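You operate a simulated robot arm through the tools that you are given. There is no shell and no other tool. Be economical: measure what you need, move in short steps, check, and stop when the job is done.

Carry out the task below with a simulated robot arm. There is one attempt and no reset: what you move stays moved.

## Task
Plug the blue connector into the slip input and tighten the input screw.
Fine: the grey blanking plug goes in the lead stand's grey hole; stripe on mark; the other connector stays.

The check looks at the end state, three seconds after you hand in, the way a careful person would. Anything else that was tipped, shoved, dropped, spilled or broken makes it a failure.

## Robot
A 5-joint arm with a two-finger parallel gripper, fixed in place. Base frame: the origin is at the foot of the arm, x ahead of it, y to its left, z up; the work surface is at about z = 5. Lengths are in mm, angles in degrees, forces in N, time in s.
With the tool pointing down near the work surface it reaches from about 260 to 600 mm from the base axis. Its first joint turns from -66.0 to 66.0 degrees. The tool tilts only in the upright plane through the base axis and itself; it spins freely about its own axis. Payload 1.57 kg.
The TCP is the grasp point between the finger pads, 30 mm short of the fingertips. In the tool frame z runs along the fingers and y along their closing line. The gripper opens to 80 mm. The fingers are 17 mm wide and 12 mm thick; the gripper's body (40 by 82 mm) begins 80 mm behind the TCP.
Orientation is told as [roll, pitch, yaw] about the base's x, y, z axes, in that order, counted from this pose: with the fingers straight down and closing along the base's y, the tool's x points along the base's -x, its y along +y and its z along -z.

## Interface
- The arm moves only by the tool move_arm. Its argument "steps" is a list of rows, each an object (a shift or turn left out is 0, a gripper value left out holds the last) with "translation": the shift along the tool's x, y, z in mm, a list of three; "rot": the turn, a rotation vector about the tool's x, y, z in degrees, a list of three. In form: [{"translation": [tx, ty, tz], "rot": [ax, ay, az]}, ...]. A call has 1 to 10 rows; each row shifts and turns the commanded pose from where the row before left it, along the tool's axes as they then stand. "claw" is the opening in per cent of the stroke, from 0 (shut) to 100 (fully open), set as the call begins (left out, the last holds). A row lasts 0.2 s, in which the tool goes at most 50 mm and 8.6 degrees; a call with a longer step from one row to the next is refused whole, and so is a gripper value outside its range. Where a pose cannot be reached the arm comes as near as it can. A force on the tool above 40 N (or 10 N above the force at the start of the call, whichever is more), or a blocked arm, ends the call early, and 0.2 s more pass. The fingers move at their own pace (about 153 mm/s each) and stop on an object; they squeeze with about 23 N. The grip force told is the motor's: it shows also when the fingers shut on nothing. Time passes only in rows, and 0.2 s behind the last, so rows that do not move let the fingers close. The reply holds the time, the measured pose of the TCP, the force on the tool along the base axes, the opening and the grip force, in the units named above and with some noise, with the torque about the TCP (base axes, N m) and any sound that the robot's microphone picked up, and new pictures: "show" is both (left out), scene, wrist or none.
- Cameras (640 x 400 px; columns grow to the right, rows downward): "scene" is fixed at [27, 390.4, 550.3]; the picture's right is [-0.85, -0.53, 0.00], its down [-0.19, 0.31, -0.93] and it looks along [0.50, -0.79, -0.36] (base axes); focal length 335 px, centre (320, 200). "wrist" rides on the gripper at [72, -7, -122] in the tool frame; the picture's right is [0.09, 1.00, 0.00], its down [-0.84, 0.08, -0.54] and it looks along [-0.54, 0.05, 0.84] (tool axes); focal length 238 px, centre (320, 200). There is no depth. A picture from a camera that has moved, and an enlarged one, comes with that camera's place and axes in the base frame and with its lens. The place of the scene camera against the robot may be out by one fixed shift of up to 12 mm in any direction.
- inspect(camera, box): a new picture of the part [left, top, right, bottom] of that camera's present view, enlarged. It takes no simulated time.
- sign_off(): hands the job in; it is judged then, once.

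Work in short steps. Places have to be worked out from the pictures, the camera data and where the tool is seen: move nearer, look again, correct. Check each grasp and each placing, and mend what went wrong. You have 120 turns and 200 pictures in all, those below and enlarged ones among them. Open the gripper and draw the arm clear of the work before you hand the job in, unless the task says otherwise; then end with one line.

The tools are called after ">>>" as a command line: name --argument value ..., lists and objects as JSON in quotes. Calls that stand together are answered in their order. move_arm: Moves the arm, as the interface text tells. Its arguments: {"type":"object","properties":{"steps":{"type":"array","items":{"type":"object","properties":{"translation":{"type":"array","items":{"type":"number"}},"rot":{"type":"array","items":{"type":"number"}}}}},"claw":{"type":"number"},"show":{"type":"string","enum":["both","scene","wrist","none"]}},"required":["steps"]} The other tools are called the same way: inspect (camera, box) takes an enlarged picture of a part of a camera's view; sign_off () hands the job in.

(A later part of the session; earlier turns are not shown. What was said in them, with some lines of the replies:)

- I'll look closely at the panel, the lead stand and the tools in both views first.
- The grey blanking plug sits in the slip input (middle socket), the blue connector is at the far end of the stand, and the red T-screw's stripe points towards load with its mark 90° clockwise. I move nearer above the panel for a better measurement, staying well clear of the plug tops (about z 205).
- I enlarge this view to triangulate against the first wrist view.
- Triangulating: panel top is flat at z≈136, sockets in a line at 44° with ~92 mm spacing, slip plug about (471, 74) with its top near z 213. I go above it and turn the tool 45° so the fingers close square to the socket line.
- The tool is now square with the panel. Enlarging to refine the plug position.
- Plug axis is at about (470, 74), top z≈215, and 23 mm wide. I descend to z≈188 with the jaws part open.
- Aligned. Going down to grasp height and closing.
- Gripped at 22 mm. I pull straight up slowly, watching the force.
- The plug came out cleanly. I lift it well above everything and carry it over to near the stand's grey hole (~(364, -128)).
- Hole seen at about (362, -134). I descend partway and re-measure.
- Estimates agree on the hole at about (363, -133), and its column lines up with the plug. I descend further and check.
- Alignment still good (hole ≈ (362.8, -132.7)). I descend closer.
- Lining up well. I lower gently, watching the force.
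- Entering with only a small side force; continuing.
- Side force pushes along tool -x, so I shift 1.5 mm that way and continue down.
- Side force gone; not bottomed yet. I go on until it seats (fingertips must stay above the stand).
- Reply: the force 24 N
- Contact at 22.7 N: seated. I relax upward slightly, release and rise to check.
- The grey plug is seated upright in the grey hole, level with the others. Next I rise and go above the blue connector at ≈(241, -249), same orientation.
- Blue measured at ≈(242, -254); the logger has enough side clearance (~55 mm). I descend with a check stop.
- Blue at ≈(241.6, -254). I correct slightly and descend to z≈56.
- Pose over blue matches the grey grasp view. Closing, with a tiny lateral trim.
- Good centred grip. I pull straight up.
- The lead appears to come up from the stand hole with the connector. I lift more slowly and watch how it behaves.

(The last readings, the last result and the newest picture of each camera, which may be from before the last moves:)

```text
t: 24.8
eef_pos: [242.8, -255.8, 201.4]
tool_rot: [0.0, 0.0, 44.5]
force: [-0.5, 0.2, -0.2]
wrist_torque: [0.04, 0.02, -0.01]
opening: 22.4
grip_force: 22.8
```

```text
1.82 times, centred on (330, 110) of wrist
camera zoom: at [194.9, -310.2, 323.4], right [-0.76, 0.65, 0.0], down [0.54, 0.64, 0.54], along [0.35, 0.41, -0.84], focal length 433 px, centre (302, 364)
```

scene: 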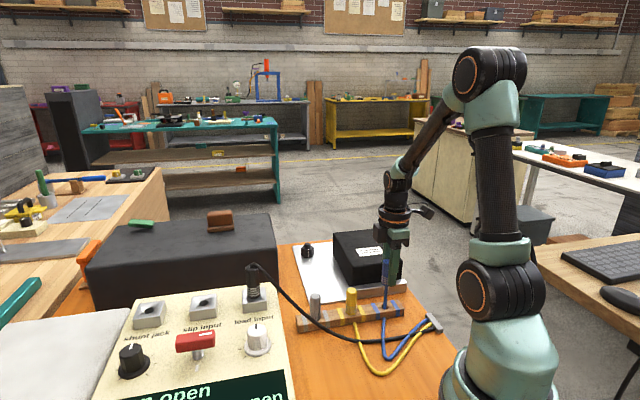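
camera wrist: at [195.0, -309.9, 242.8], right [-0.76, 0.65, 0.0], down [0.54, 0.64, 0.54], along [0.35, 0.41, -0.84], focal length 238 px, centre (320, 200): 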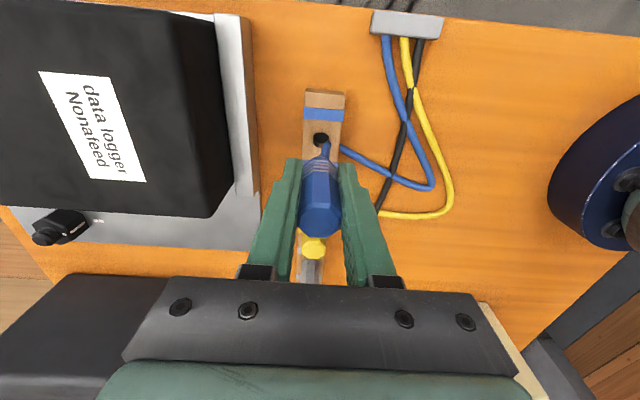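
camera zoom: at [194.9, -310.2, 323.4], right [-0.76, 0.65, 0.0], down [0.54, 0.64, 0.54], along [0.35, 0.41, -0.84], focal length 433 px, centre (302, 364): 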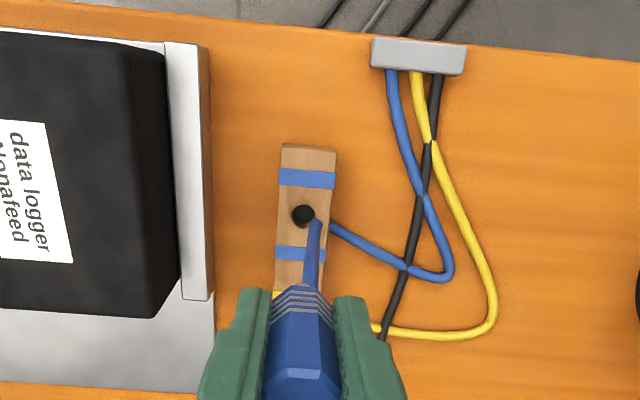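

The lead simply runs up through its hole with plenty of slack and no pull. I rise high and carry the connector inward first (so the lead stays clear of the yellow and grey plugs), checking midway.

>>> move_arm --steps '[{"translation": [0, 0, -40]}, {"translation": [0, 0, -40]}, {"translation": [0, 25, -40]}, {"translation": [-20, 25, 0]}, {"translation": [-30, 25, 0]}, {"translation": [-40, 0, 0]}, {"translation": [-40, 0, 0]}, {"translation": [-40, 0, 0]}, {"translation": [0, 0, 0]}]' --show "both"

```text
t: 26.8
eef_pos: [312.4, -78.4, 321.2]
tool_rot: [0.0, -0.1, 44.4]
force: [0.2, -0.2, 0.2]
wrist_torque: [-0.01, 0.01, -0.02]
opening: 22.5
grip_force: 23.0
camera wrist: at [264.7, -134.4, 442.8], right [-0.76, 0.65, 0.0], down [0.54, 0.64, 0.54], along [0.35, 0.41, -0.84], focal length 238 px, centre (320, 200)
```

scene: 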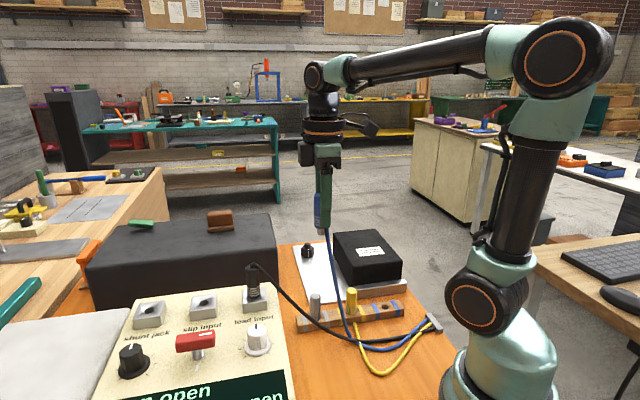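
wrist: 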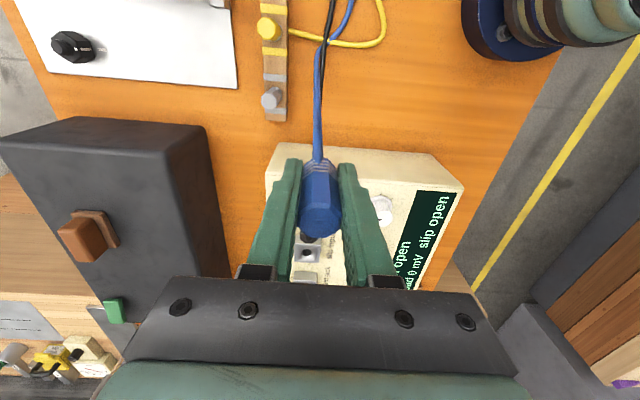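

The lead now runs free from the block. To keep it off the load connector I swing round on the display side, then over the slip socket.

>>> move_arm --steps '[{"translation": [0, 35, 0]}, {"translation": [-15, 30, 0]}, {"translation": [-44, 0, 0]}, {"translation": [-44, 0, 0]}, {"translation": [-44, 0, 0]}, {"translation": [-44, 0, 0]}, {"translation": [-29, -33, 0]}, {"translation": [0, -34.4, 0]}, {"translation": [0, 0, 0]}]' --show "both"

```text
t: 28.8
eef_pos: [468.7, 70.0, 318.3]
tool_rot: [0.0, 0.0, 44.5]
force: [-0.1, -0.3, -0.2]
wrist_torque: [-0.02, -0.01, 0.03]
opening: 22.5
grip_force: 23.1
camera wrist: at [421.8, 14.9, 440.4], right [-0.76, 0.65, 0.0], down [0.54, 0.64, 0.54], along [0.35, 0.41, -0.84], focal length 238 px, centre (320, 200)
```

scene: 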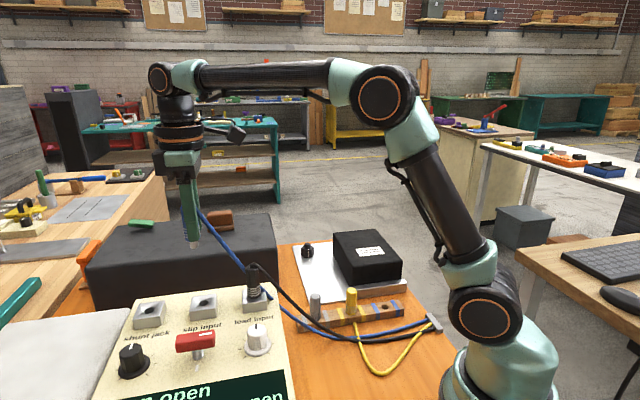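
wrist: 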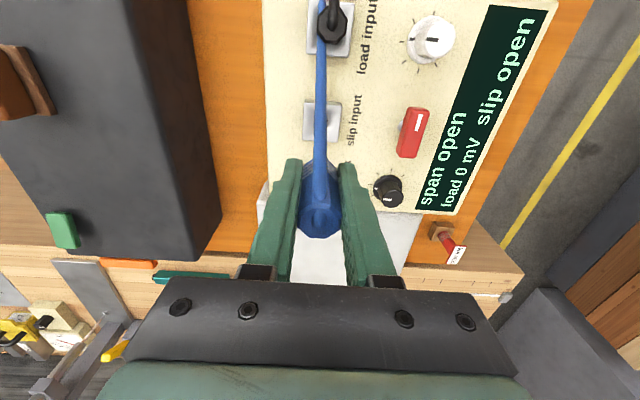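

The lead now trails from the connector's top. I correct towards (471, 74) and descend to just above the socket.

>>> move_arm --steps '[{"translation": [-4, 1.2, 40]}, {"translation": [0, 0, 40]}, {"translation": [0, 0, 10]}, {"translation": [0, 0, 0]}]' --show "none"

>>> move_arm --steps '[{"translation": [0, 0, 0]}]' --show "both"

>>> inspect --camera "wrist" --box '[270, 80, 370, 220]'

>>> inspect --camera "scene" --box '[110, 200, 300, 380]'

```text
t: 29.8
eef_pos: [470.9, 74.6, 229.1]
tool_rot: [0.0, -0.1, 44.5]
force: [0.3, 0.5, -0.7]
wrist_torque: [-0.03, 0.01, 0.0]
opening: 22.4
grip_force: 23.0
```

```text
t: 30.2
eef_pos: [470.4, 73.1, 230.9]
tool_rot: [-0.1, 0.1, 44.4]
force: [0.3, 0.6, -0.1]
wrist_torque: [0.03, 0.02, 0.04]
opening: 22.2
grip_force: 22.7
camera wrist: at [423.2, 18.7, 352.6], right [-0.76, 0.65, 0.0], down [0.54, 0.64, 0.54], along [0.35, 0.41, -0.84], focal length 238 px, centre (320, 200)
```

scene: 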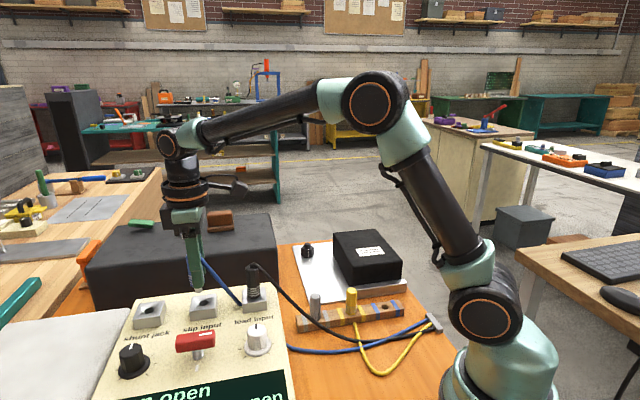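
wrist: 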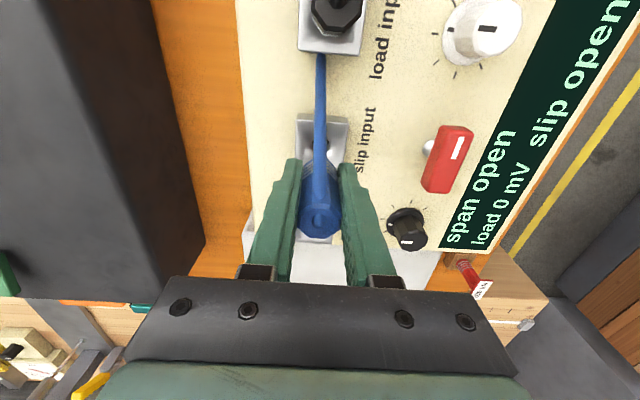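

```text
2.86 times, centred on (320, 150) of wrist
camera zoom: at [423.2, 18.7, 352.6], right [-0.76, 0.65, 0.0], down [0.54, 0.64, 0.54], along [0.35, 0.41, -0.84], focal length 681 px, centre (320, 343)
```

zoom: 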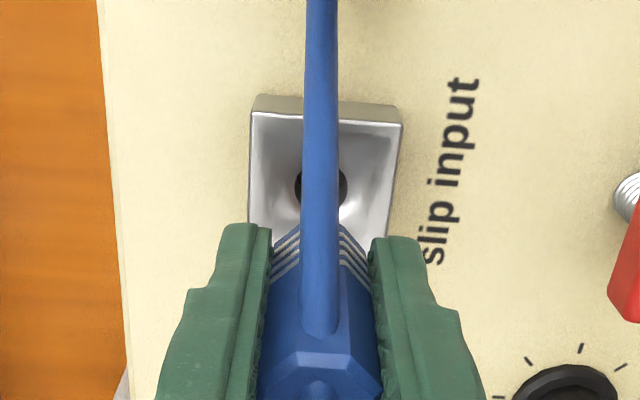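

```text
2.22 times, centred on (205, 290) of scene
camera zoom: at [27.0, 390.4, 550.3], right [-0.85, -0.53, 0.0], down [-0.19, 0.31, -0.93], along [0.5, -0.79, -0.36], focal length 744 px, centre (576, 0)
```

zoom: 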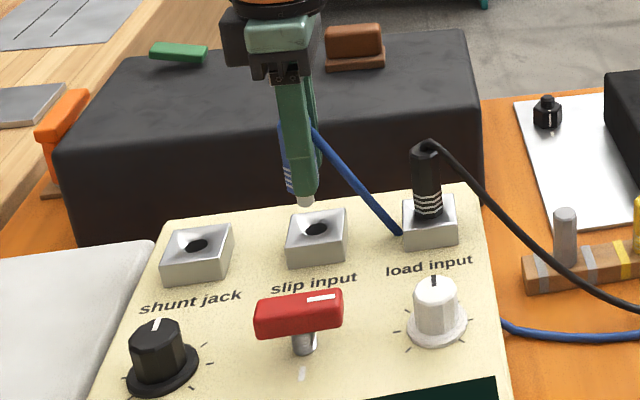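

Socket hole projects to ≈(471, 74.5), matching the tool. I lower carefully; expected seat is around TCP z≈192.

>>> move_arm --steps '[{"translation": [0, 0, 10]}, {"translation": [0, 0, 8]}, {"translation": [0, 0, 4]}, {"translation": [0, 0, 4]}, {"translation": [0, 0, 0]}]' --show "none"

>>> inspect --camera "scene" --box '[150, 220, 260, 330]'

```text
t: 31.4
eef_pos: [470.9, 74.1, 206.0]
tool_rot: [0.0, 0.0, 44.5]
force: [-12.0, -0.1, 18.6]
wrist_torque: [0.06, 0.41, 0.06]
opening: 22.7
grip_force: 22.7
```

```text
3.64 times, centred on (205, 275) of scene
camera zoom: at [26.9, 390.4, 550.3], right [-0.85, -0.53, 0.0], down [-0.19, 0.31, -0.93], along [0.5, -0.79, -0.36], focal length 1217 px, centre (738, -73)
```

zoom: 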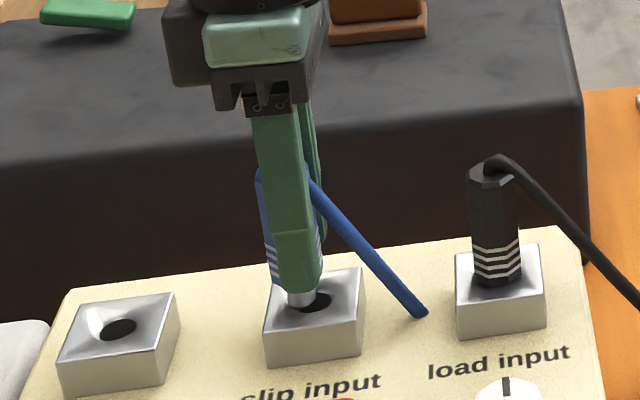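

The pin touches the cone wall and is being pushed toward base -x. I ease up 1.5 mm, shift 2 mm in -x and try again.

>>> move_arm --steps '[{"translation": [0, 0, -1.5]}, {"translation": [1.4, 1.4, 0]}, {"translation": [0, 0, 1.5]}, {"translation": [0, 0, 1]}, {"translation": [0, 0, 0]}]' --show "none"

```text
t: 32.6
eef_pos: [469.1, 74.5, 205.0]
tool_rot: [0.1, 0.0, 44.3]
force: [-3.5, -5.4, 9.7]
wrist_torque: [-0.17, 0.09, 0.02]
opening: 22.6
grip_force: 23.1
```

Better; residual push is along tool +x. Shift 1.2 mm and lower a little.

>>> move_arm --steps '[{"translation": [1.2, -0.2, 0]}, {"translation": [0, 0, 1.5]}, {"translation": [0, 0, 0]}]' --show "none"

```text
t: 33.4
eef_pos: [469.4, 74.1, 203.7]
tool_rot: [0.0, 0.0, 44.4]
force: [-4.9, -5.3, 14.4]
wrist_torque: [-0.12, 0.08, 0.01]
opening: 22.7
grip_force: 23.0
```

>>> move_arm --steps '[{"translation": [1.5, 0, 0]}, {"translation": [0, 0, 1]}, {"translation": [0, 0, 0]}]' --show "none"

>>> inspect --camera "scene" --box '[150, 220, 260, 330]'

>>> inspect --camera "wrist" --box '[270, 80, 370, 220]'

```text
t: 34.2
eef_pos: [468.3, 71.6, 200.3]
tool_rot: [-0.1, 0.0, 44.5]
force: [0.5, -0.3, 0.2]
wrist_torque: [0.02, -0.03, 0.01]
opening: 22.4
grip_force: 22.8
```

```text
3.64 times, centred on (205, 275) of scene
camera zoom: at [27.0, 390.4, 550.3], right [-0.85, -0.53, 0.0], down [-0.19, 0.31, -0.93], along [0.5, -0.79, -0.36], focal length 1217 px, centre (738, -73)
```

zoom: 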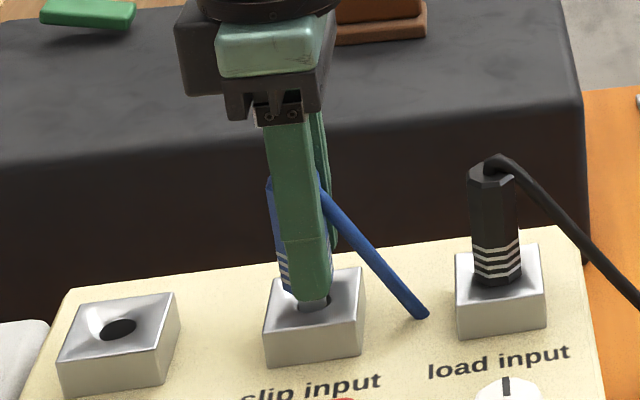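

```text
2.86 times, centred on (320, 150) of wrist
camera zoom: at [420.7, 16.9, 323.3], right [-0.76, 0.65, 0.0], down [0.54, 0.64, 0.54], along [0.35, 0.41, -0.84], focal length 681 px, centre (320, 343)
```

zoom: 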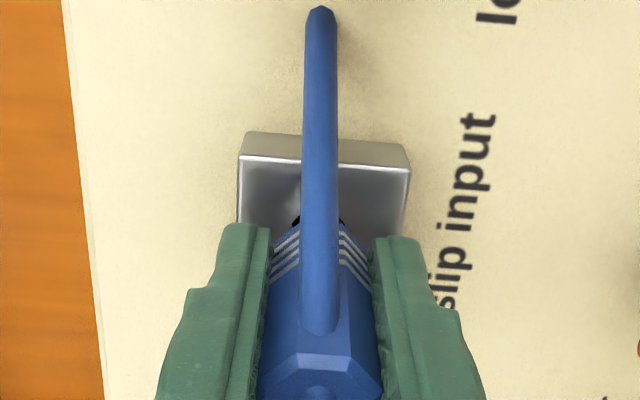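

Forces have vanished: the pin dropped into the hole. I keep lowering gently to the seat.

>>> move_arm --steps '[{"translation": [0, 0, 2]}, {"translation": [0, 0, 2]}, {"translation": [0, 0, 2]}, {"translation": [0, 0, 0]}]' --show "none"

```text
t: 35.2
eef_pos: [467.4, 72.2, 195.4]
tool_rot: [0.0, 0.0, 44.5]
force: [-0.2, 0.3, -0.2]
wrist_torque: [0.01, 0.0, -0.02]
opening: 22.1
grip_force: 22.9
```

>>> move_arm --steps '[{"translation": [0, 0, 1.5]}, {"translation": [0, 0, 1.5]}, {"translation": [0, 0, 0]}]' --show "none"

>>> inspect --camera "scene" --box '[150, 220, 260, 330]'

```text
t: 36.0
eef_pos: [466.8, 72.0, 192.4]
tool_rot: [0.1, 0.0, 44.5]
force: [-4.4, -1.5, 8.6]
wrist_torque: [0.01, 0.07, 0.02]
opening: 22.6
grip_force: 23.4
```

```text
3.64 times, centred on (205, 275) of scene
camera zoom: at [27.0, 390.4, 550.3], right [-0.85, -0.53, 0.0], down [-0.19, 0.31, -0.93], along [0.5, -0.79, -0.36], focal length 1217 px, centre (738, -73)
```

zoom: 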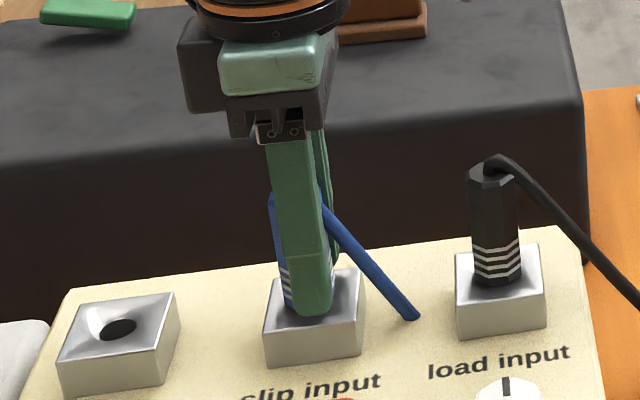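

Contact at the expected seat depth. One more small press to be sure it is home.

>>> move_arm --steps '[{"translation": [0.3, 0.3, 0.8]}, {"translation": [0, 0, 0.6]}, {"translation": [0, 0, 0]}]' --show "none"

>>> inspect --camera "wrist" --box '[250, 60, 520, 260]'

```text
t: 36.8
eef_pos: [468.9, 72.7, 191.9]
tool_rot: [-0.1, -0.2, 44.6]
force: [-4.9, -2.0, 22.5]
wrist_torque: [0.05, 0.03, 0.03]
opening: 22.5
grip_force: 22.8
```

```text
2.00 times, centred on (385, 160) of wrist
camera zoom: at [420.7, 17.2, 313.4], right [-0.76, 0.65, 0.0], down [0.54, 0.64, 0.54], along [0.35, 0.41, -0.84], focal length 477 px, centre (190, 280)
```

zoom: 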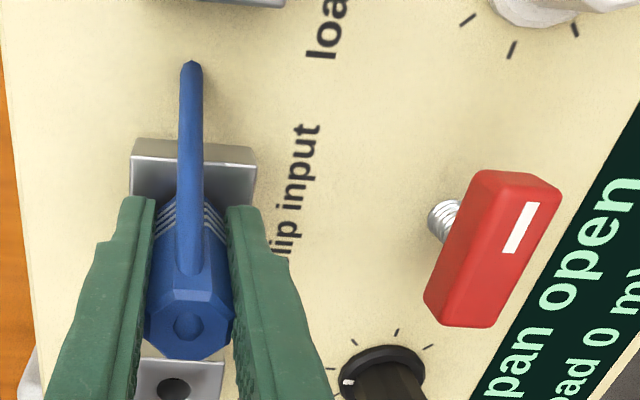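

Rigid contact at the seat. I relax, release and rise, then look at the result and at the screw.

>>> move_arm --steps '[{"translation": [0, 0, -0.8]}, {"translation": [0, 0, 0]}]' --show "none"

>>> move_arm --claw 55 --steps '[{"translation": [0, 0, 0]}, {"translation": [0, 0, -2]}, {"translation": [0, 0, -30]}, {"translation": [0, 0, -40]}, {"translation": [0, 0, -40]}, {"translation": [0, 0, 0]}]' --show "both"

>>> inspect --camera "scene" --box '[100, 240, 300, 400]'

>>> inspect --camera "wrist" --box '[270, 40, 540, 240]'

```text
t: 37.4
eef_pos: [468.7, 72.2, 191.9]
tool_rot: [-0.2, -0.2, 44.4]
force: [1.9, 0.3, 14.4]
wrist_torque: [0.13, -0.07, -0.02]
opening: 22.3
grip_force: 22.8
```

```text
t: 38.8
eef_pos: [467.4, 71.4, 303.8]
tool_rot: [0.0, 0.0, 44.4]
force: [-0.2, -0.6, 0.2]
wrist_torque: [-0.02, -0.02, 0.02]
opening: 44.0
grip_force: 0.0
camera wrist: at [420.6, 16.5, 426.8], right [-0.76, 0.65, 0.0], down [0.54, 0.64, 0.54], along [0.35, 0.41, -0.84], focal length 238 px, centre (320, 200)
```

scene: 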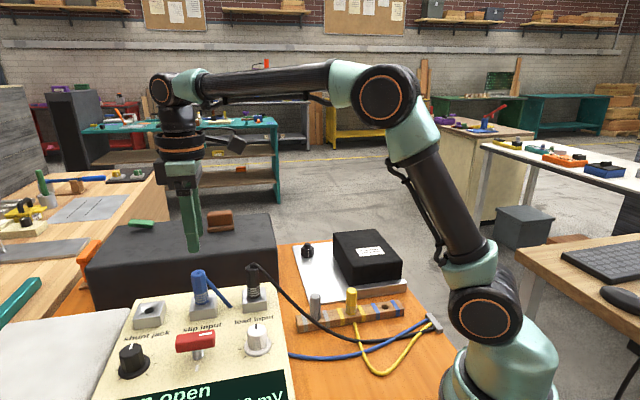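
wrist: 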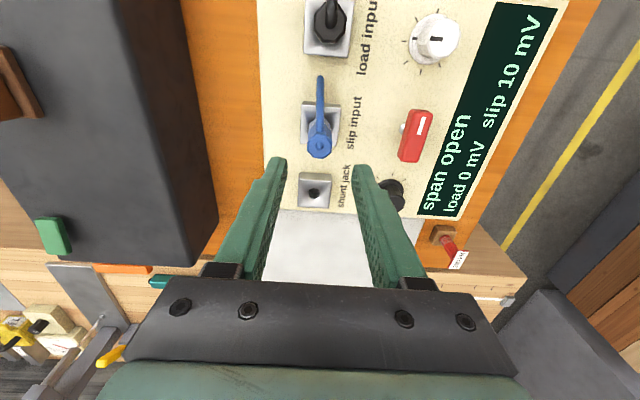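

```text
2.50 times, centred on (200, 320) of scene
camera zoom: at [27.0, 390.4, 550.3], right [-0.85, -0.53, 0.0], down [-0.19, 0.31, -0.93], along [0.5, -0.79, -0.36], focal length 837 px, centre (620, -100)
```

zoom: 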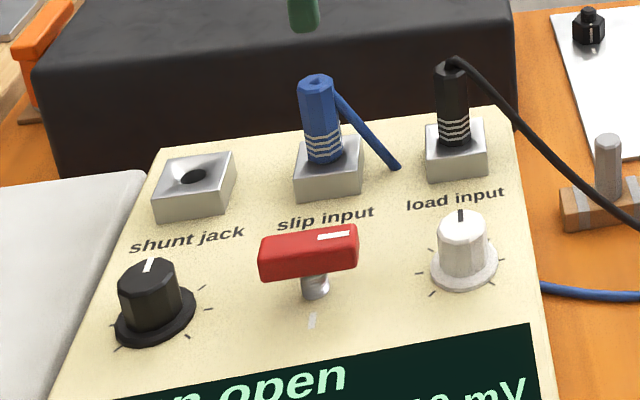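

```text
2.00 times, centred on (405, 140) of wrist
camera zoom: at [420.6, 16.5, 426.8], right [-0.76, 0.65, 0.0], down [0.54, 0.64, 0.54], along [0.35, 0.41, -0.84], focal length 477 px, centre (150, 320)
```

zoom: 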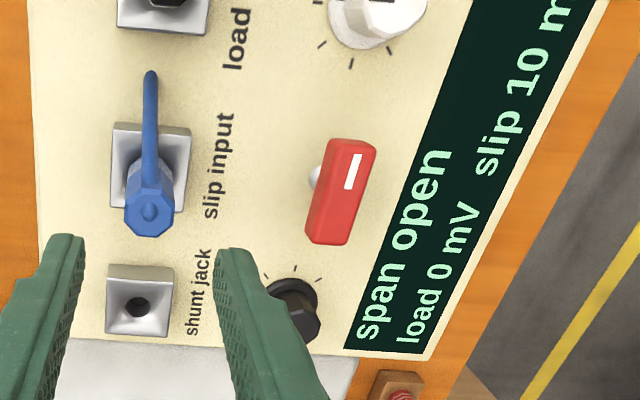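

The display now reads "slip 10 mV": blue is connected. The T-handle centre triangulates to (394, 147), top z≈169, stripe toward load, so it needs ~90° clockwise; I move above it.

>>> move_arm --claw 60 --steps '[{"translation": [0, 35, 0]}, {"translation": [0, 35, 0]}, {"translation": [-0.5, 35, 20]}, {"translation": [0, 0, 30]}, {"translation": [0, 0, 0]}]' --show "none"

>>> inspect --camera "wrist" --box '[240, 60, 400, 240]'

>>> inspect --camera "scene" --box '[100, 240, 300, 400]'

```text
t: 40.0
eef_pos: [393.9, 145.3, 252.9]
tool_rot: [0.1, -0.1, 44.6]
force: [0.2, 0.6, 0.6]
wrist_torque: [0.02, -0.02, 0.02]
opening: 48.0
grip_force: 0.1
```

```text
2.22 times, centred on (320, 150) of wrist
camera zoom: at [345.8, 91.1, 375.5], right [-0.76, 0.65, 0.0], down [0.54, 0.64, 0.54], along [0.35, 0.41, -0.84], focal length 530 px, centre (320, 311)
```

zoom: 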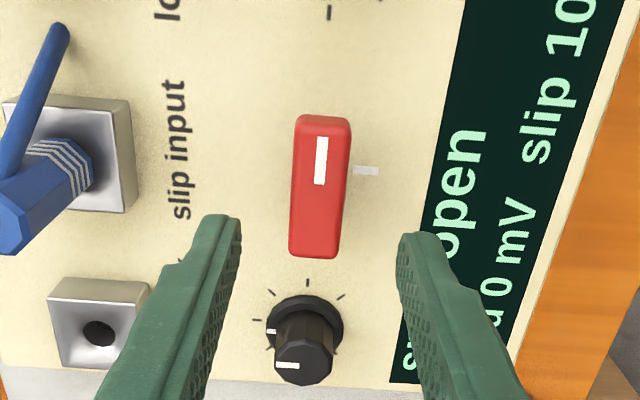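

```text
2.50 times, centred on (200, 320) of scene
camera zoom: at [27.0, 390.4, 550.3], right [-0.85, -0.53, 0.0], down [-0.19, 0.31, -0.93], along [0.5, -0.79, -0.36], focal length 837 px, centre (620, -100)
```

zoom: 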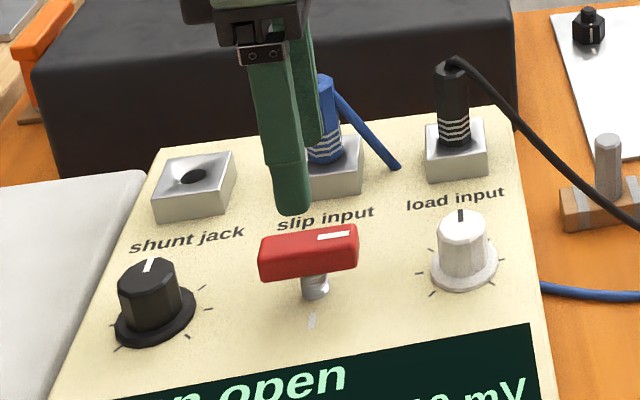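

Handle: centre (395, 147), long axis already aligned with the tool; mark at ≈90–93° clockwise. I descend over it to z≈178 (tips ~12 mm above the panel).

>>> move_arm --steps '[{"translation": [-2.1, 0.6, 25]}, {"translation": [0, 0, 25]}, {"translation": [0, 0, 25]}, {"translation": [0, 0, 0]}]' --show "wrist"

>>> inspect --camera "scene" --box '[130, 280, 260, 380]'

```text
t: 41.0
eef_pos: [396.5, 149.2, 178.4]
tool_rot: [0.0, -0.1, 44.5]
force: [-0.1, -0.5, 0.2]
wrist_torque: [-0.02, 0.02, -0.01]
opening: 48.1
grip_force: 0.1
camera wrist: at [348.4, 94.1, 300.3], right [-0.76, 0.65, 0.0], down [0.54, 0.64, 0.54], along [0.35, 0.41, -0.84], focal length 238 px, centre (320, 200)
```

wrist: 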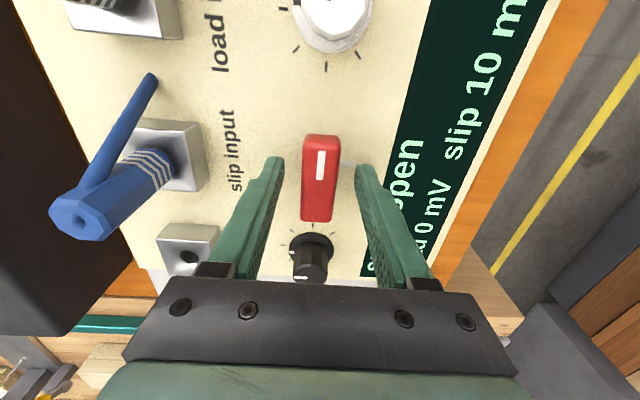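

```text
4.00 times, centred on (195, 330) of scene
camera zoom: at [27.0, 390.4, 550.3], right [-0.85, -0.53, 0.0], down [-0.19, 0.31, -0.93], along [0.5, -0.79, -0.36], focal length 1339 px, centre (820, -320)
```

zoom: 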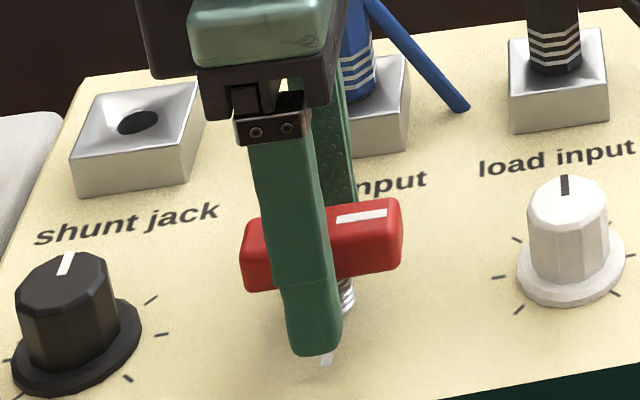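

Fingers straddle the handle, centred. Closing.

>>> move_arm --claw 0 --steps '[{"translation": [0, 0, 0]}, {"translation": [0, 0, 0]}]' --show "wrist"

```text
t: 41.6
eef_pos: [397.1, 148.1, 178.6]
tool_rot: [0.0, -0.1, 44.4]
force: [9.7, -9.9, -5.8]
wrist_torque: [0.11, -0.3, 0.0]
opening: 22.0
grip_force: 34.7
camera wrist: at [348.7, 93.5, 300.3], right [-0.76, 0.65, 0.0], down [0.54, 0.64, 0.54], along [0.35, 0.41, -0.84], focal length 238 px, centre (320, 200)
```

wrist: 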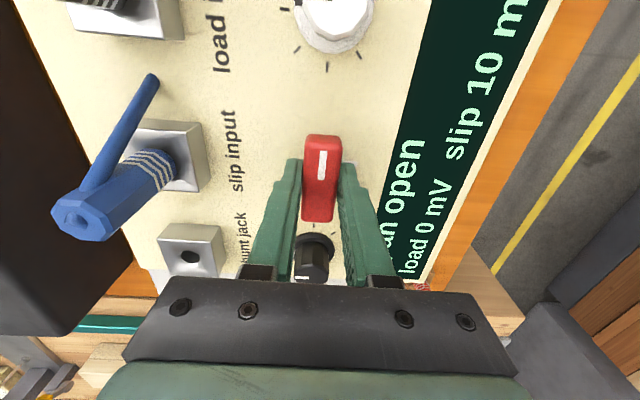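

Gripped, with a 14 N sideways bias toward tool -y; I trim 1.5 mm that way before turning.

>>> move_arm --steps '[{"translation": [0, -1.5, 0]}, {"translation": [0, 0, 0]}]' --show "none"

```text
t: 42.2
eef_pos: [396.3, 149.1, 178.7]
tool_rot: [0.0, 0.1, 44.5]
force: [0.9, -4.4, -6.4]
wrist_torque: [0.54, -0.78, 0.01]
opening: 21.9
grip_force: 34.6
```

Bias is down. I turn the first 20° clockwise and check the torque.

>>> move_arm --steps '[{"translation": [0.2, -0.4, 0], "rot": [0, 0, 5]}, {"rot": [0, 0, 5]}, {"rot": [0, 0, 5]}, {"rot": [0, 0, 5]}, {"translation": [0, 0, 0]}]' --show "wrist"

```text
t: 43.4
eef_pos: [397.1, 147.3, 178.4]
tool_rot: [0.0, 0.0, 24.6]
force: [-12.3, 26.2, 7.0]
wrist_torque: [-0.02, 1.01, 0.0]
opening: 22.1
grip_force: 34.7
camera wrist: at [333.0, 112.6, 300.4], right [-0.5, 0.87, 0.0], down [0.73, 0.42, 0.54], along [0.47, 0.27, -0.84], focal length 238 px, centre (320, 200)
```

wrist: 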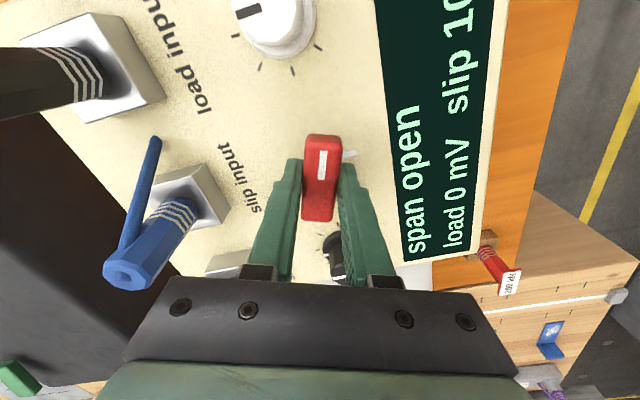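

The handle is turning, but a 29 N side load along tool +y has built up; I trim 2.5 mm that way to relieve it before going on.

>>> move_arm --steps '[{"translation": [0, 1.2, 0]}, {"translation": [0, 1.3, 0]}, {"translation": [0, 0, 0]}]' --show "none"

>>> inspect --camera "wrist" --box '[260, 100, 400, 240]'

>>> inspect --camera "scene" --box '[130, 280, 260, 380]'

```text
t: 44.2
eef_pos: [395.9, 148.2, 178.1]
tool_rot: [0.0, -0.2, 24.3]
force: [9.2, 2.2, -3.7]
wrist_torque: [-0.24, 0.6, -0.04]
opening: 21.9
grip_force: 35.2
```

```text
2.86 times, centred on (330, 170) of wrist
camera zoom: at [332.4, 112.7, 300.2], right [-0.49, 0.87, 0.0], down [0.73, 0.41, 0.54], along [0.47, 0.27, -0.84], focal length 681 px, centre (291, 286)
```

zoom: 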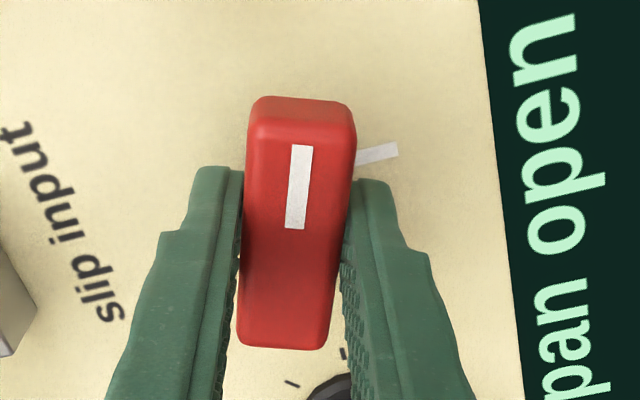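

```text
4.00 times, centred on (195, 330) of scene
camera zoom: at [27.1, 390.4, 550.3], right [-0.85, -0.53, 0.0], down [-0.19, 0.31, -0.93], along [0.5, -0.79, -0.36], focal length 1339 px, centre (820, -320)
```

zoom: 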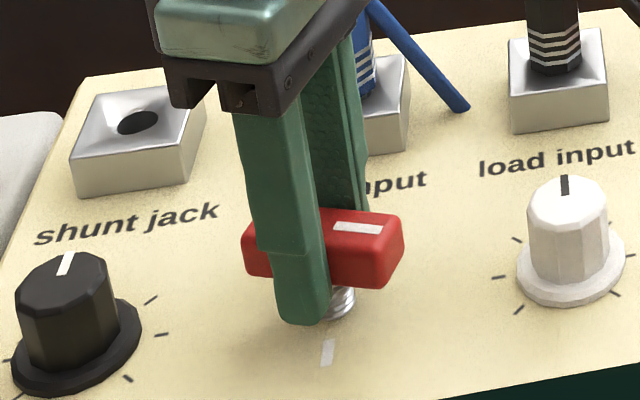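

Load relieved to 9 N. I trim slightly and turn another 20° in small steps.

>>> move_arm --steps '[{"translation": [-0.8, 0, 0]}, {"rot": [0, 0, 5]}, {"rot": [0, 0, 5]}, {"rot": [0, 0, 5]}, {"translation": [0, 0, 0]}]' --show "none"

```text
t: 45.4
eef_pos: [397.2, 148.8, 178.1]
tool_rot: [0.0, 0.0, 9.2]
force: [12.6, -28.7, 5.8]
wrist_torque: [-0.57, 0.8, -0.01]
opening: 22.0
grip_force: 35.3
```

The side load varies as it turns; I trim it out again and continue in small increments.

>>> move_arm --steps '[{"translation": [0, -1.2, 0]}, {"translation": [-0.4, -1.2, 0]}, {"translation": [0, 0, 0]}]' --show "none"

>>> move_arm --steps '[{"rot": [0, 0, 5]}, {"rot": [0, 0, 5]}, {"translation": [0, 0, 0]}]' --show "none"

```text
t: 46.2
eef_pos: [395.4, 148.3, 179.9]
tool_rot: [0.0, 0.1, 9.6]
force: [-11.6, -7.7, 15.8]
wrist_torque: [0.05, -0.7, -0.02]
opening: 21.9
grip_force: 34.8
```

```text
t: 47.0
eef_pos: [395.9, 148.3, 178.7]
tool_rot: [0.0, 0.1, -0.5]
force: [-18.7, 6.5, 19.5]
wrist_torque: [0.1, 0.16, 0.02]
opening: 21.7
grip_force: 35.0
```

>>> inspect --camera "wrist" --box '[260, 80, 420, 240]'

>>> inspect --camera "scene" --box '[130, 280, 260, 380]'

```text
2.50 times, centred on (340, 160) of wrist
camera zoom: at [324.0, 142.5, 300.4], right [-0.08, 1.0, 0.0], down [0.84, 0.07, 0.54], along [0.54, 0.04, -0.84], focal length 596 px, centre (270, 300)
```

zoom: 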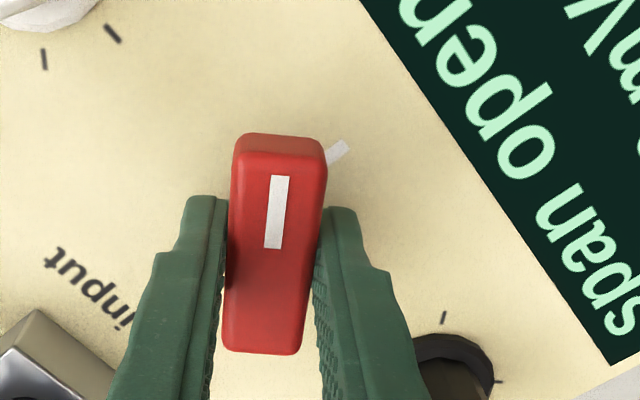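

```text
4.00 times, centred on (195, 330) of scene
camera zoom: at [26.9, 390.4, 550.3], right [-0.85, -0.53, 0.0], down [-0.19, 0.31, -0.93], along [0.5, -0.79, -0.36], focal length 1339 px, centre (820, -320)
```

zoom: 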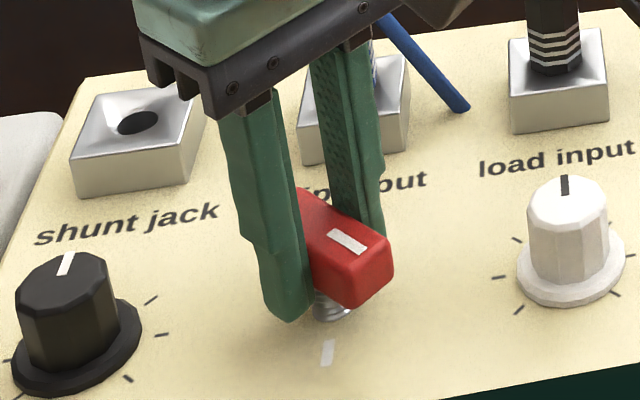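

Half-way round and the screw is going in. Trim and continue.

>>> move_arm --steps '[{"translation": [1.4, 0.4, -0.8]}, {"translation": [0, 0, 0]}]' --show "none"

>>> move_arm --steps '[{"rot": [0, 0, 5]}, {"rot": [0, 0, 5]}, {"rot": [0, 0, 5]}, {"translation": [0, 0, 0]}]' --show "none"

```text
t: 47.6
eef_pos: [396.9, 148.1, 178.6]
tool_rot: [0.0, 0.0, -0.5]
force: [6.0, 3.8, -5.3]
wrist_torque: [-0.01, 0.96, -0.02]
opening: 21.9
grip_force: 34.3
```

```text
t: 48.6
eef_pos: [395.0, 148.6, 178.3]
tool_rot: [0.0, 0.0, -15.6]
force: [15.9, -0.5, -23.9]
wrist_torque: [-0.13, -0.19, 0.04]
opening: 21.6
grip_force: 34.9
```

Now it pulls down (screw descending): I follow down 1.5 mm, trim, and continue turning.

>>> move_arm --steps '[{"translation": [-1.1, 0.3, 1.5]}, {"translation": [0, 0, 0]}]' --show "none"

>>> move_arm --steps '[{"rot": [0, 0, 5]}, {"translation": [0, 0, 0.3], "rot": [0, 0, 5]}, {"rot": [0, 0, 5]}, {"translation": [0, 0, 0]}]' --show "none"

>>> inspect --camera "wrist" --box '[260, 80, 420, 240]'

>>> inspect --camera "scene" --box '[130, 280, 260, 380]'

```text
t: 49.2
eef_pos: [395.8, 147.5, 177.6]
tool_rot: [0.0, 0.0, -15.5]
force: [-8.7, -4.3, 9.4]
wrist_torque: [-0.12, -0.72, -0.02]
opening: 22.1
grip_force: 34.8
```

```text
t: 50.2
eef_pos: [395.2, 147.6, 177.2]
tool_rot: [0.0, 0.0, -30.7]
force: [-13.1, -1.1, 27.8]
wrist_torque: [-0.14, 0.24, -0.03]
opening: 21.8
grip_force: 34.7
```

```text
2.50 times, centred on (340, 160) of wrist
camera zoom: at [330.3, 179.3, 299.9], right [0.43, 0.9, 0.0], down [0.76, -0.36, 0.54], along [0.49, -0.23, -0.84], focal length 596 px, centre (270, 300)
```

zoom: 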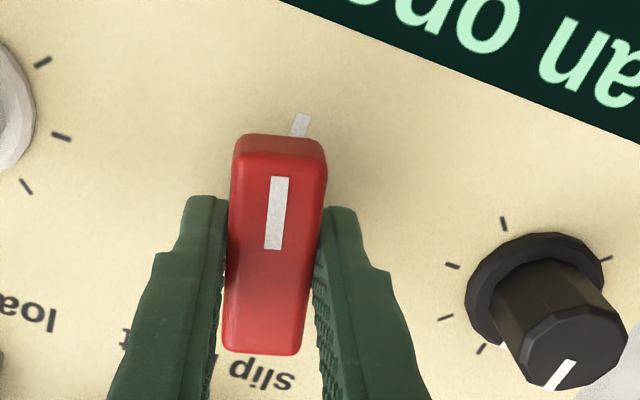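

```text
4.00 times, centred on (195, 330) of scene
camera zoom: at [26.9, 390.3, 550.4], right [-0.85, -0.53, 0.0], down [-0.19, 0.31, -0.93], along [0.5, -0.79, -0.36], focal length 1339 px, centre (820, -320)
```

zoom: 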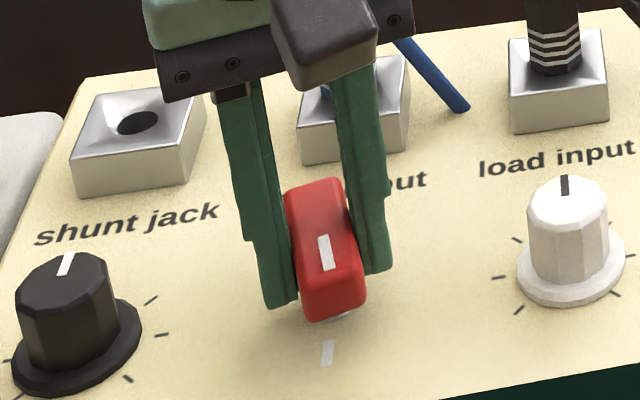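

About 15° remain. Trim and turn another 10°.

>>> move_arm --steps '[{"translation": [0.8, -0.5, -1]}, {"translation": [0, 0, 0]}]' --show "none"

>>> move_arm --steps '[{"rot": [0, 0, 5]}, {"rot": [0, 0, 5]}, {"translation": [0, 0, 0]}]' --show "none"

>>> inspect --camera "wrist" --box '[260, 80, 420, 240]'

>>> inspect --camera "scene" --box '[150, 310, 250, 390]'

```text
t: 50.8
eef_pos: [396.0, 148.1, 177.6]
tool_rot: [0.1, -0.1, -30.5]
force: [14.3, -0.9, -4.0]
wrist_torque: [0.09, 0.63, -0.01]
opening: 21.8
grip_force: 35.4
```

```text
t: 51.6
eef_pos: [396.5, 149.0, 177.2]
tool_rot: [0.1, 0.0, -40.6]
force: [16.0, -0.1, -14.1]
wrist_torque: [-0.21, -0.23, 0.03]
opening: 22.1
grip_force: 34.6
```

```text
2.50 times, centred on (340, 160) of wrist
camera zoom: at [336.4, 190.2, 299.7], right [0.58, 0.82, 0.0], down [0.69, -0.49, 0.54], along [0.44, -0.31, -0.84], focal length 596 px, centre (270, 300)
```

zoom: 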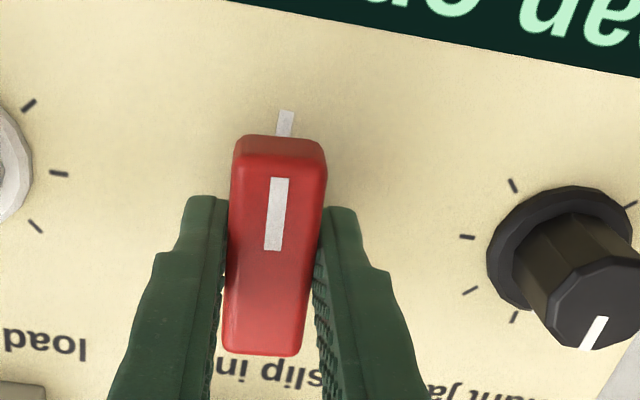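

```text
5.00 times, centred on (200, 350) of scene
camera zoom: at [27.1, 390.4, 550.3], right [-0.85, -0.53, 0.0], down [-0.19, 0.31, -0.93], along [0.5, -0.79, -0.36], focal length 1674 px, centre (920, -550)
```

zoom: 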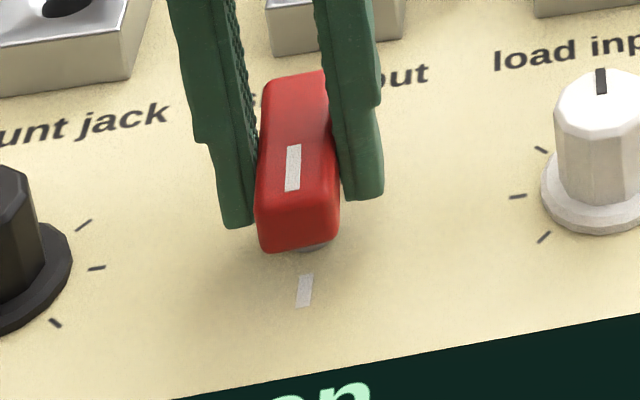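

Mark azimuth works out to 135.3° and the handle is at 139.4°, so ~4.3° remain. Trim and finish the turn.

>>> move_arm --steps '[{"translation": [-0.7, 0.6, 0.7]}, {"rot": [0, 0, 2.2]}, {"rot": [0, 0, 2.2]}, {"translation": [0, 0, 0]}, {"translation": [0, 0, 0]}]' --show "none"

>>> inspect --camera "wrist" --box '[260, 80, 420, 240]'

>>> inspect --camera "scene" --box '[150, 310, 250, 390]'

```text
t: 52.8
eef_pos: [395.6, 147.8, 177.3]
tool_rot: [0.1, 0.0, -45.0]
force: [1.1, -5.8, 10.4]
wrist_torque: [-0.05, -0.01, 0.01]
opening: 21.5
grip_force: 34.9
```

```text
2.50 times, centred on (340, 160) of wrist
camera zoom: at [340.0, 194.7, 299.8], right [0.64, 0.77, 0.0], down [0.65, -0.54, 0.54], along [0.42, -0.35, -0.84], focal length 596 px, centre (270, 300)
```

zoom: 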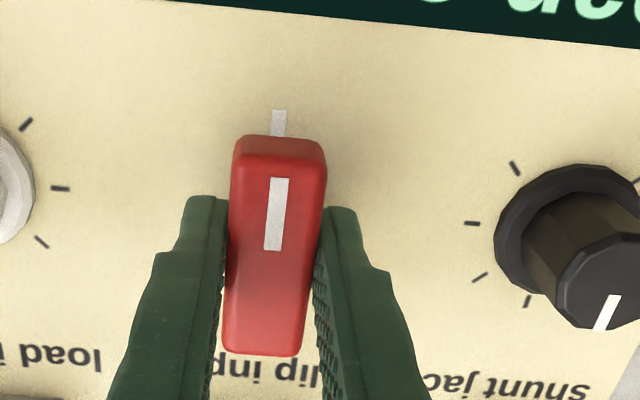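

```text
5.00 times, centred on (200, 350) of scene
camera zoom: at [27.0, 390.4, 550.3], right [-0.85, -0.53, 0.0], down [-0.19, 0.31, -0.93], along [0.5, -0.79, -0.36], focal length 1674 px, centre (920, -550)
```

zoom: 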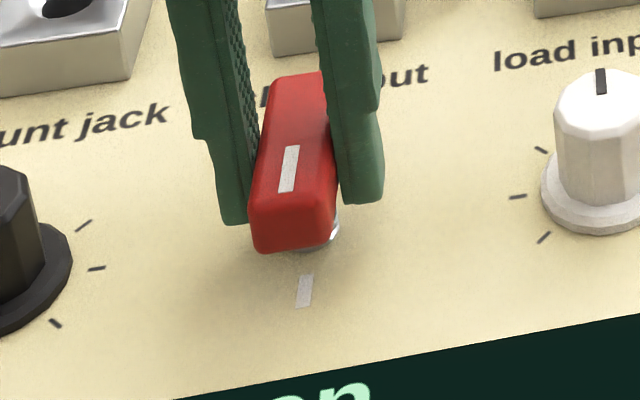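

Stripe and mark are now collinear (135.4° vs 135.6°) with low load. I release and rise to verify.

>>> move_arm --claw 60 --steps '[{"translation": [0, 0, 0]}, {"translation": [0, 0, 0]}, {"translation": [0, 0, -20]}, {"translation": [0, 0, -40]}, {"translation": [0, 0, -20]}, {"translation": [0, 0, 0]}]' --show "wrist"

>>> inspect --camera "wrist" --box '[250, 80, 390, 220]'

>>> inspect --camera "scene" --box '[150, 310, 250, 390]'

```text
t: 54.2
eef_pos: [395.2, 149.2, 258.4]
tool_rot: [0.0, -0.1, -44.9]
force: [-0.4, -0.2, -0.5]
wrist_torque: [0.01, 0.0, 0.01]
opening: 48.0
grip_force: 0.0
camera wrist: at [339.4, 195.3, 380.1], right [0.64, 0.77, 0.0], down [0.65, -0.54, 0.54], along [0.42, -0.35, -0.84], focal length 238 px, centre (320, 200)
```

wrist: 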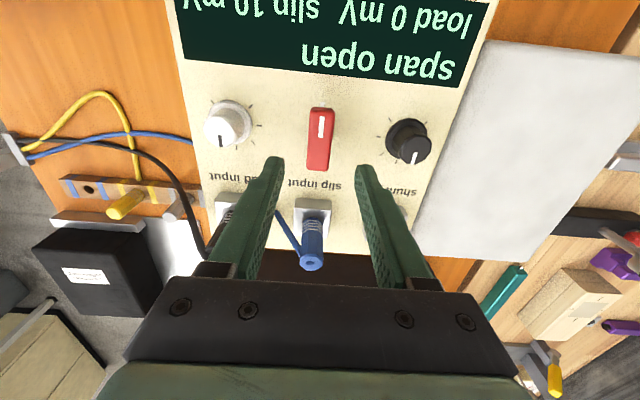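

```text
2.86 times, centred on (320, 150) of wrist
camera zoom: at [339.4, 195.3, 380.1], right [0.64, 0.77, 0.0], down [0.65, -0.54, 0.54], along [0.42, -0.35, -0.84], focal length 681 px, centre (320, 343)
```

zoom: 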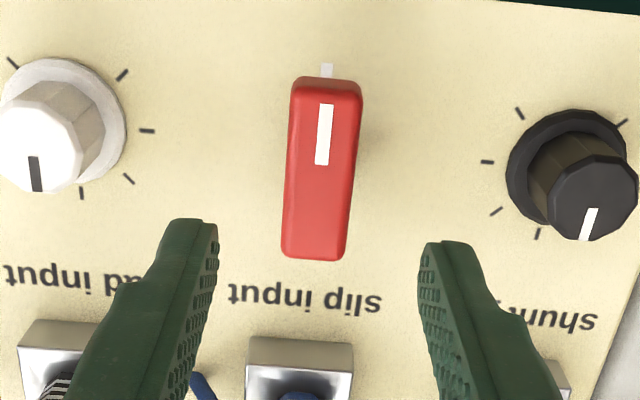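

```text
5.00 times, centred on (200, 350) of scene
camera zoom: at [27.0, 390.4, 550.3], right [-0.85, -0.53, 0.0], down [-0.19, 0.31, -0.93], along [0.5, -0.79, -0.36], focal length 1674 px, centre (920, -550)
```

zoom: 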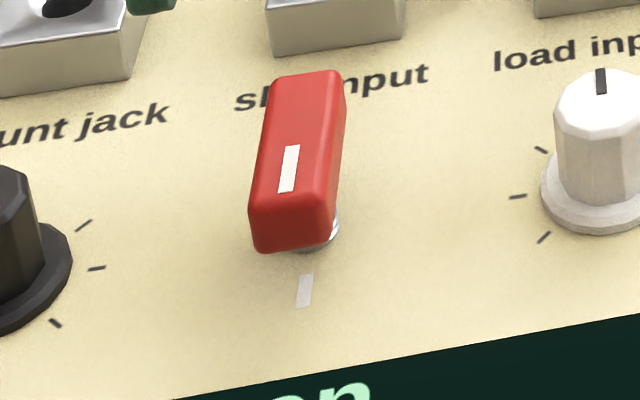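

Stripe and mark agree to within about a degree. I draw the arm up and clear, then do a final check.

>>> move_arm --claw 60 --steps '[{"translation": [0, 0, -45]}, {"translation": [0, 0, -45]}, {"translation": [0, 0, -45]}, {"translation": [0, 0, -30]}, {"translation": [30, -30, 0]}, {"translation": [0, 0, 0]}]' --show "both"

>>> inspect --camera "scene" --box '[100, 220, 450, 400]'

```text
t: 55.6
eef_pos: [353.0, 148.5, 424.2]
tool_rot: [-0.1, 0.0, -44.9]
force: [-0.1, -0.1, -0.5]
wrist_torque: [-0.06, -0.04, 0.03]
opening: 47.8
grip_force: 0.0
camera wrist: at [295.8, 194.4, 546.1], right [0.64, 0.77, 0.0], down [0.65, -0.54, 0.54], along [0.42, -0.35, -0.84], focal length 238 px, centre (320, 200)
```

scene: 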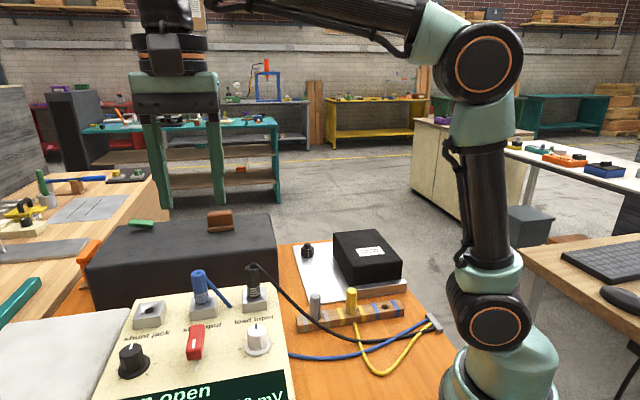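
wrist: 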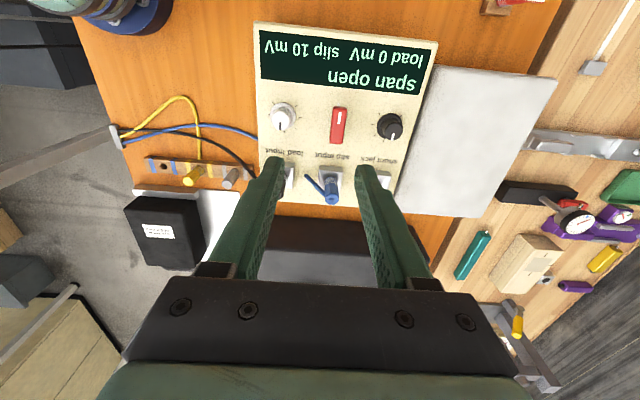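

```text
1.83 times, centred on (275, 310) of scene
camera zoom: at [27.0, 390.4, 550.3], right [-0.85, -0.53, 0.0], down [-0.19, 0.31, -0.93], along [0.5, -0.79, -0.36], focal length 612 px, centre (402, -1)
```

zoom: 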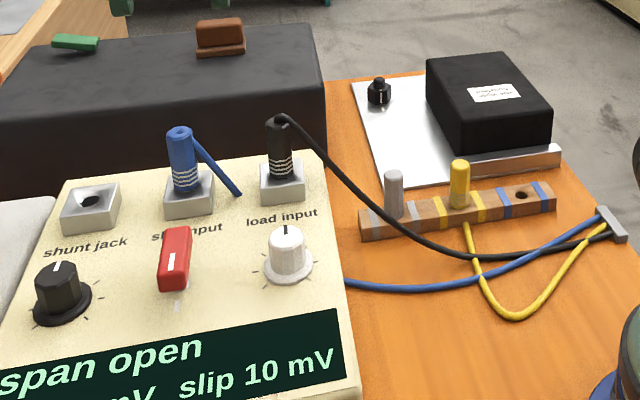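

Everything is in place: blue is in the slip input, grey is in its hole, the stripe is on the mark, yellow and the load connector are untouched, and the arm is clear with the gripper open.

>>> sign_off

```text
The job is handed in.
```

The blue connector is in the slip input (display reads "slip 10 mV"), the input screw is turned clockwise until its stripe is on the mark, the grey plug is in the stand's grey hole, and the yellow connector was not moved.
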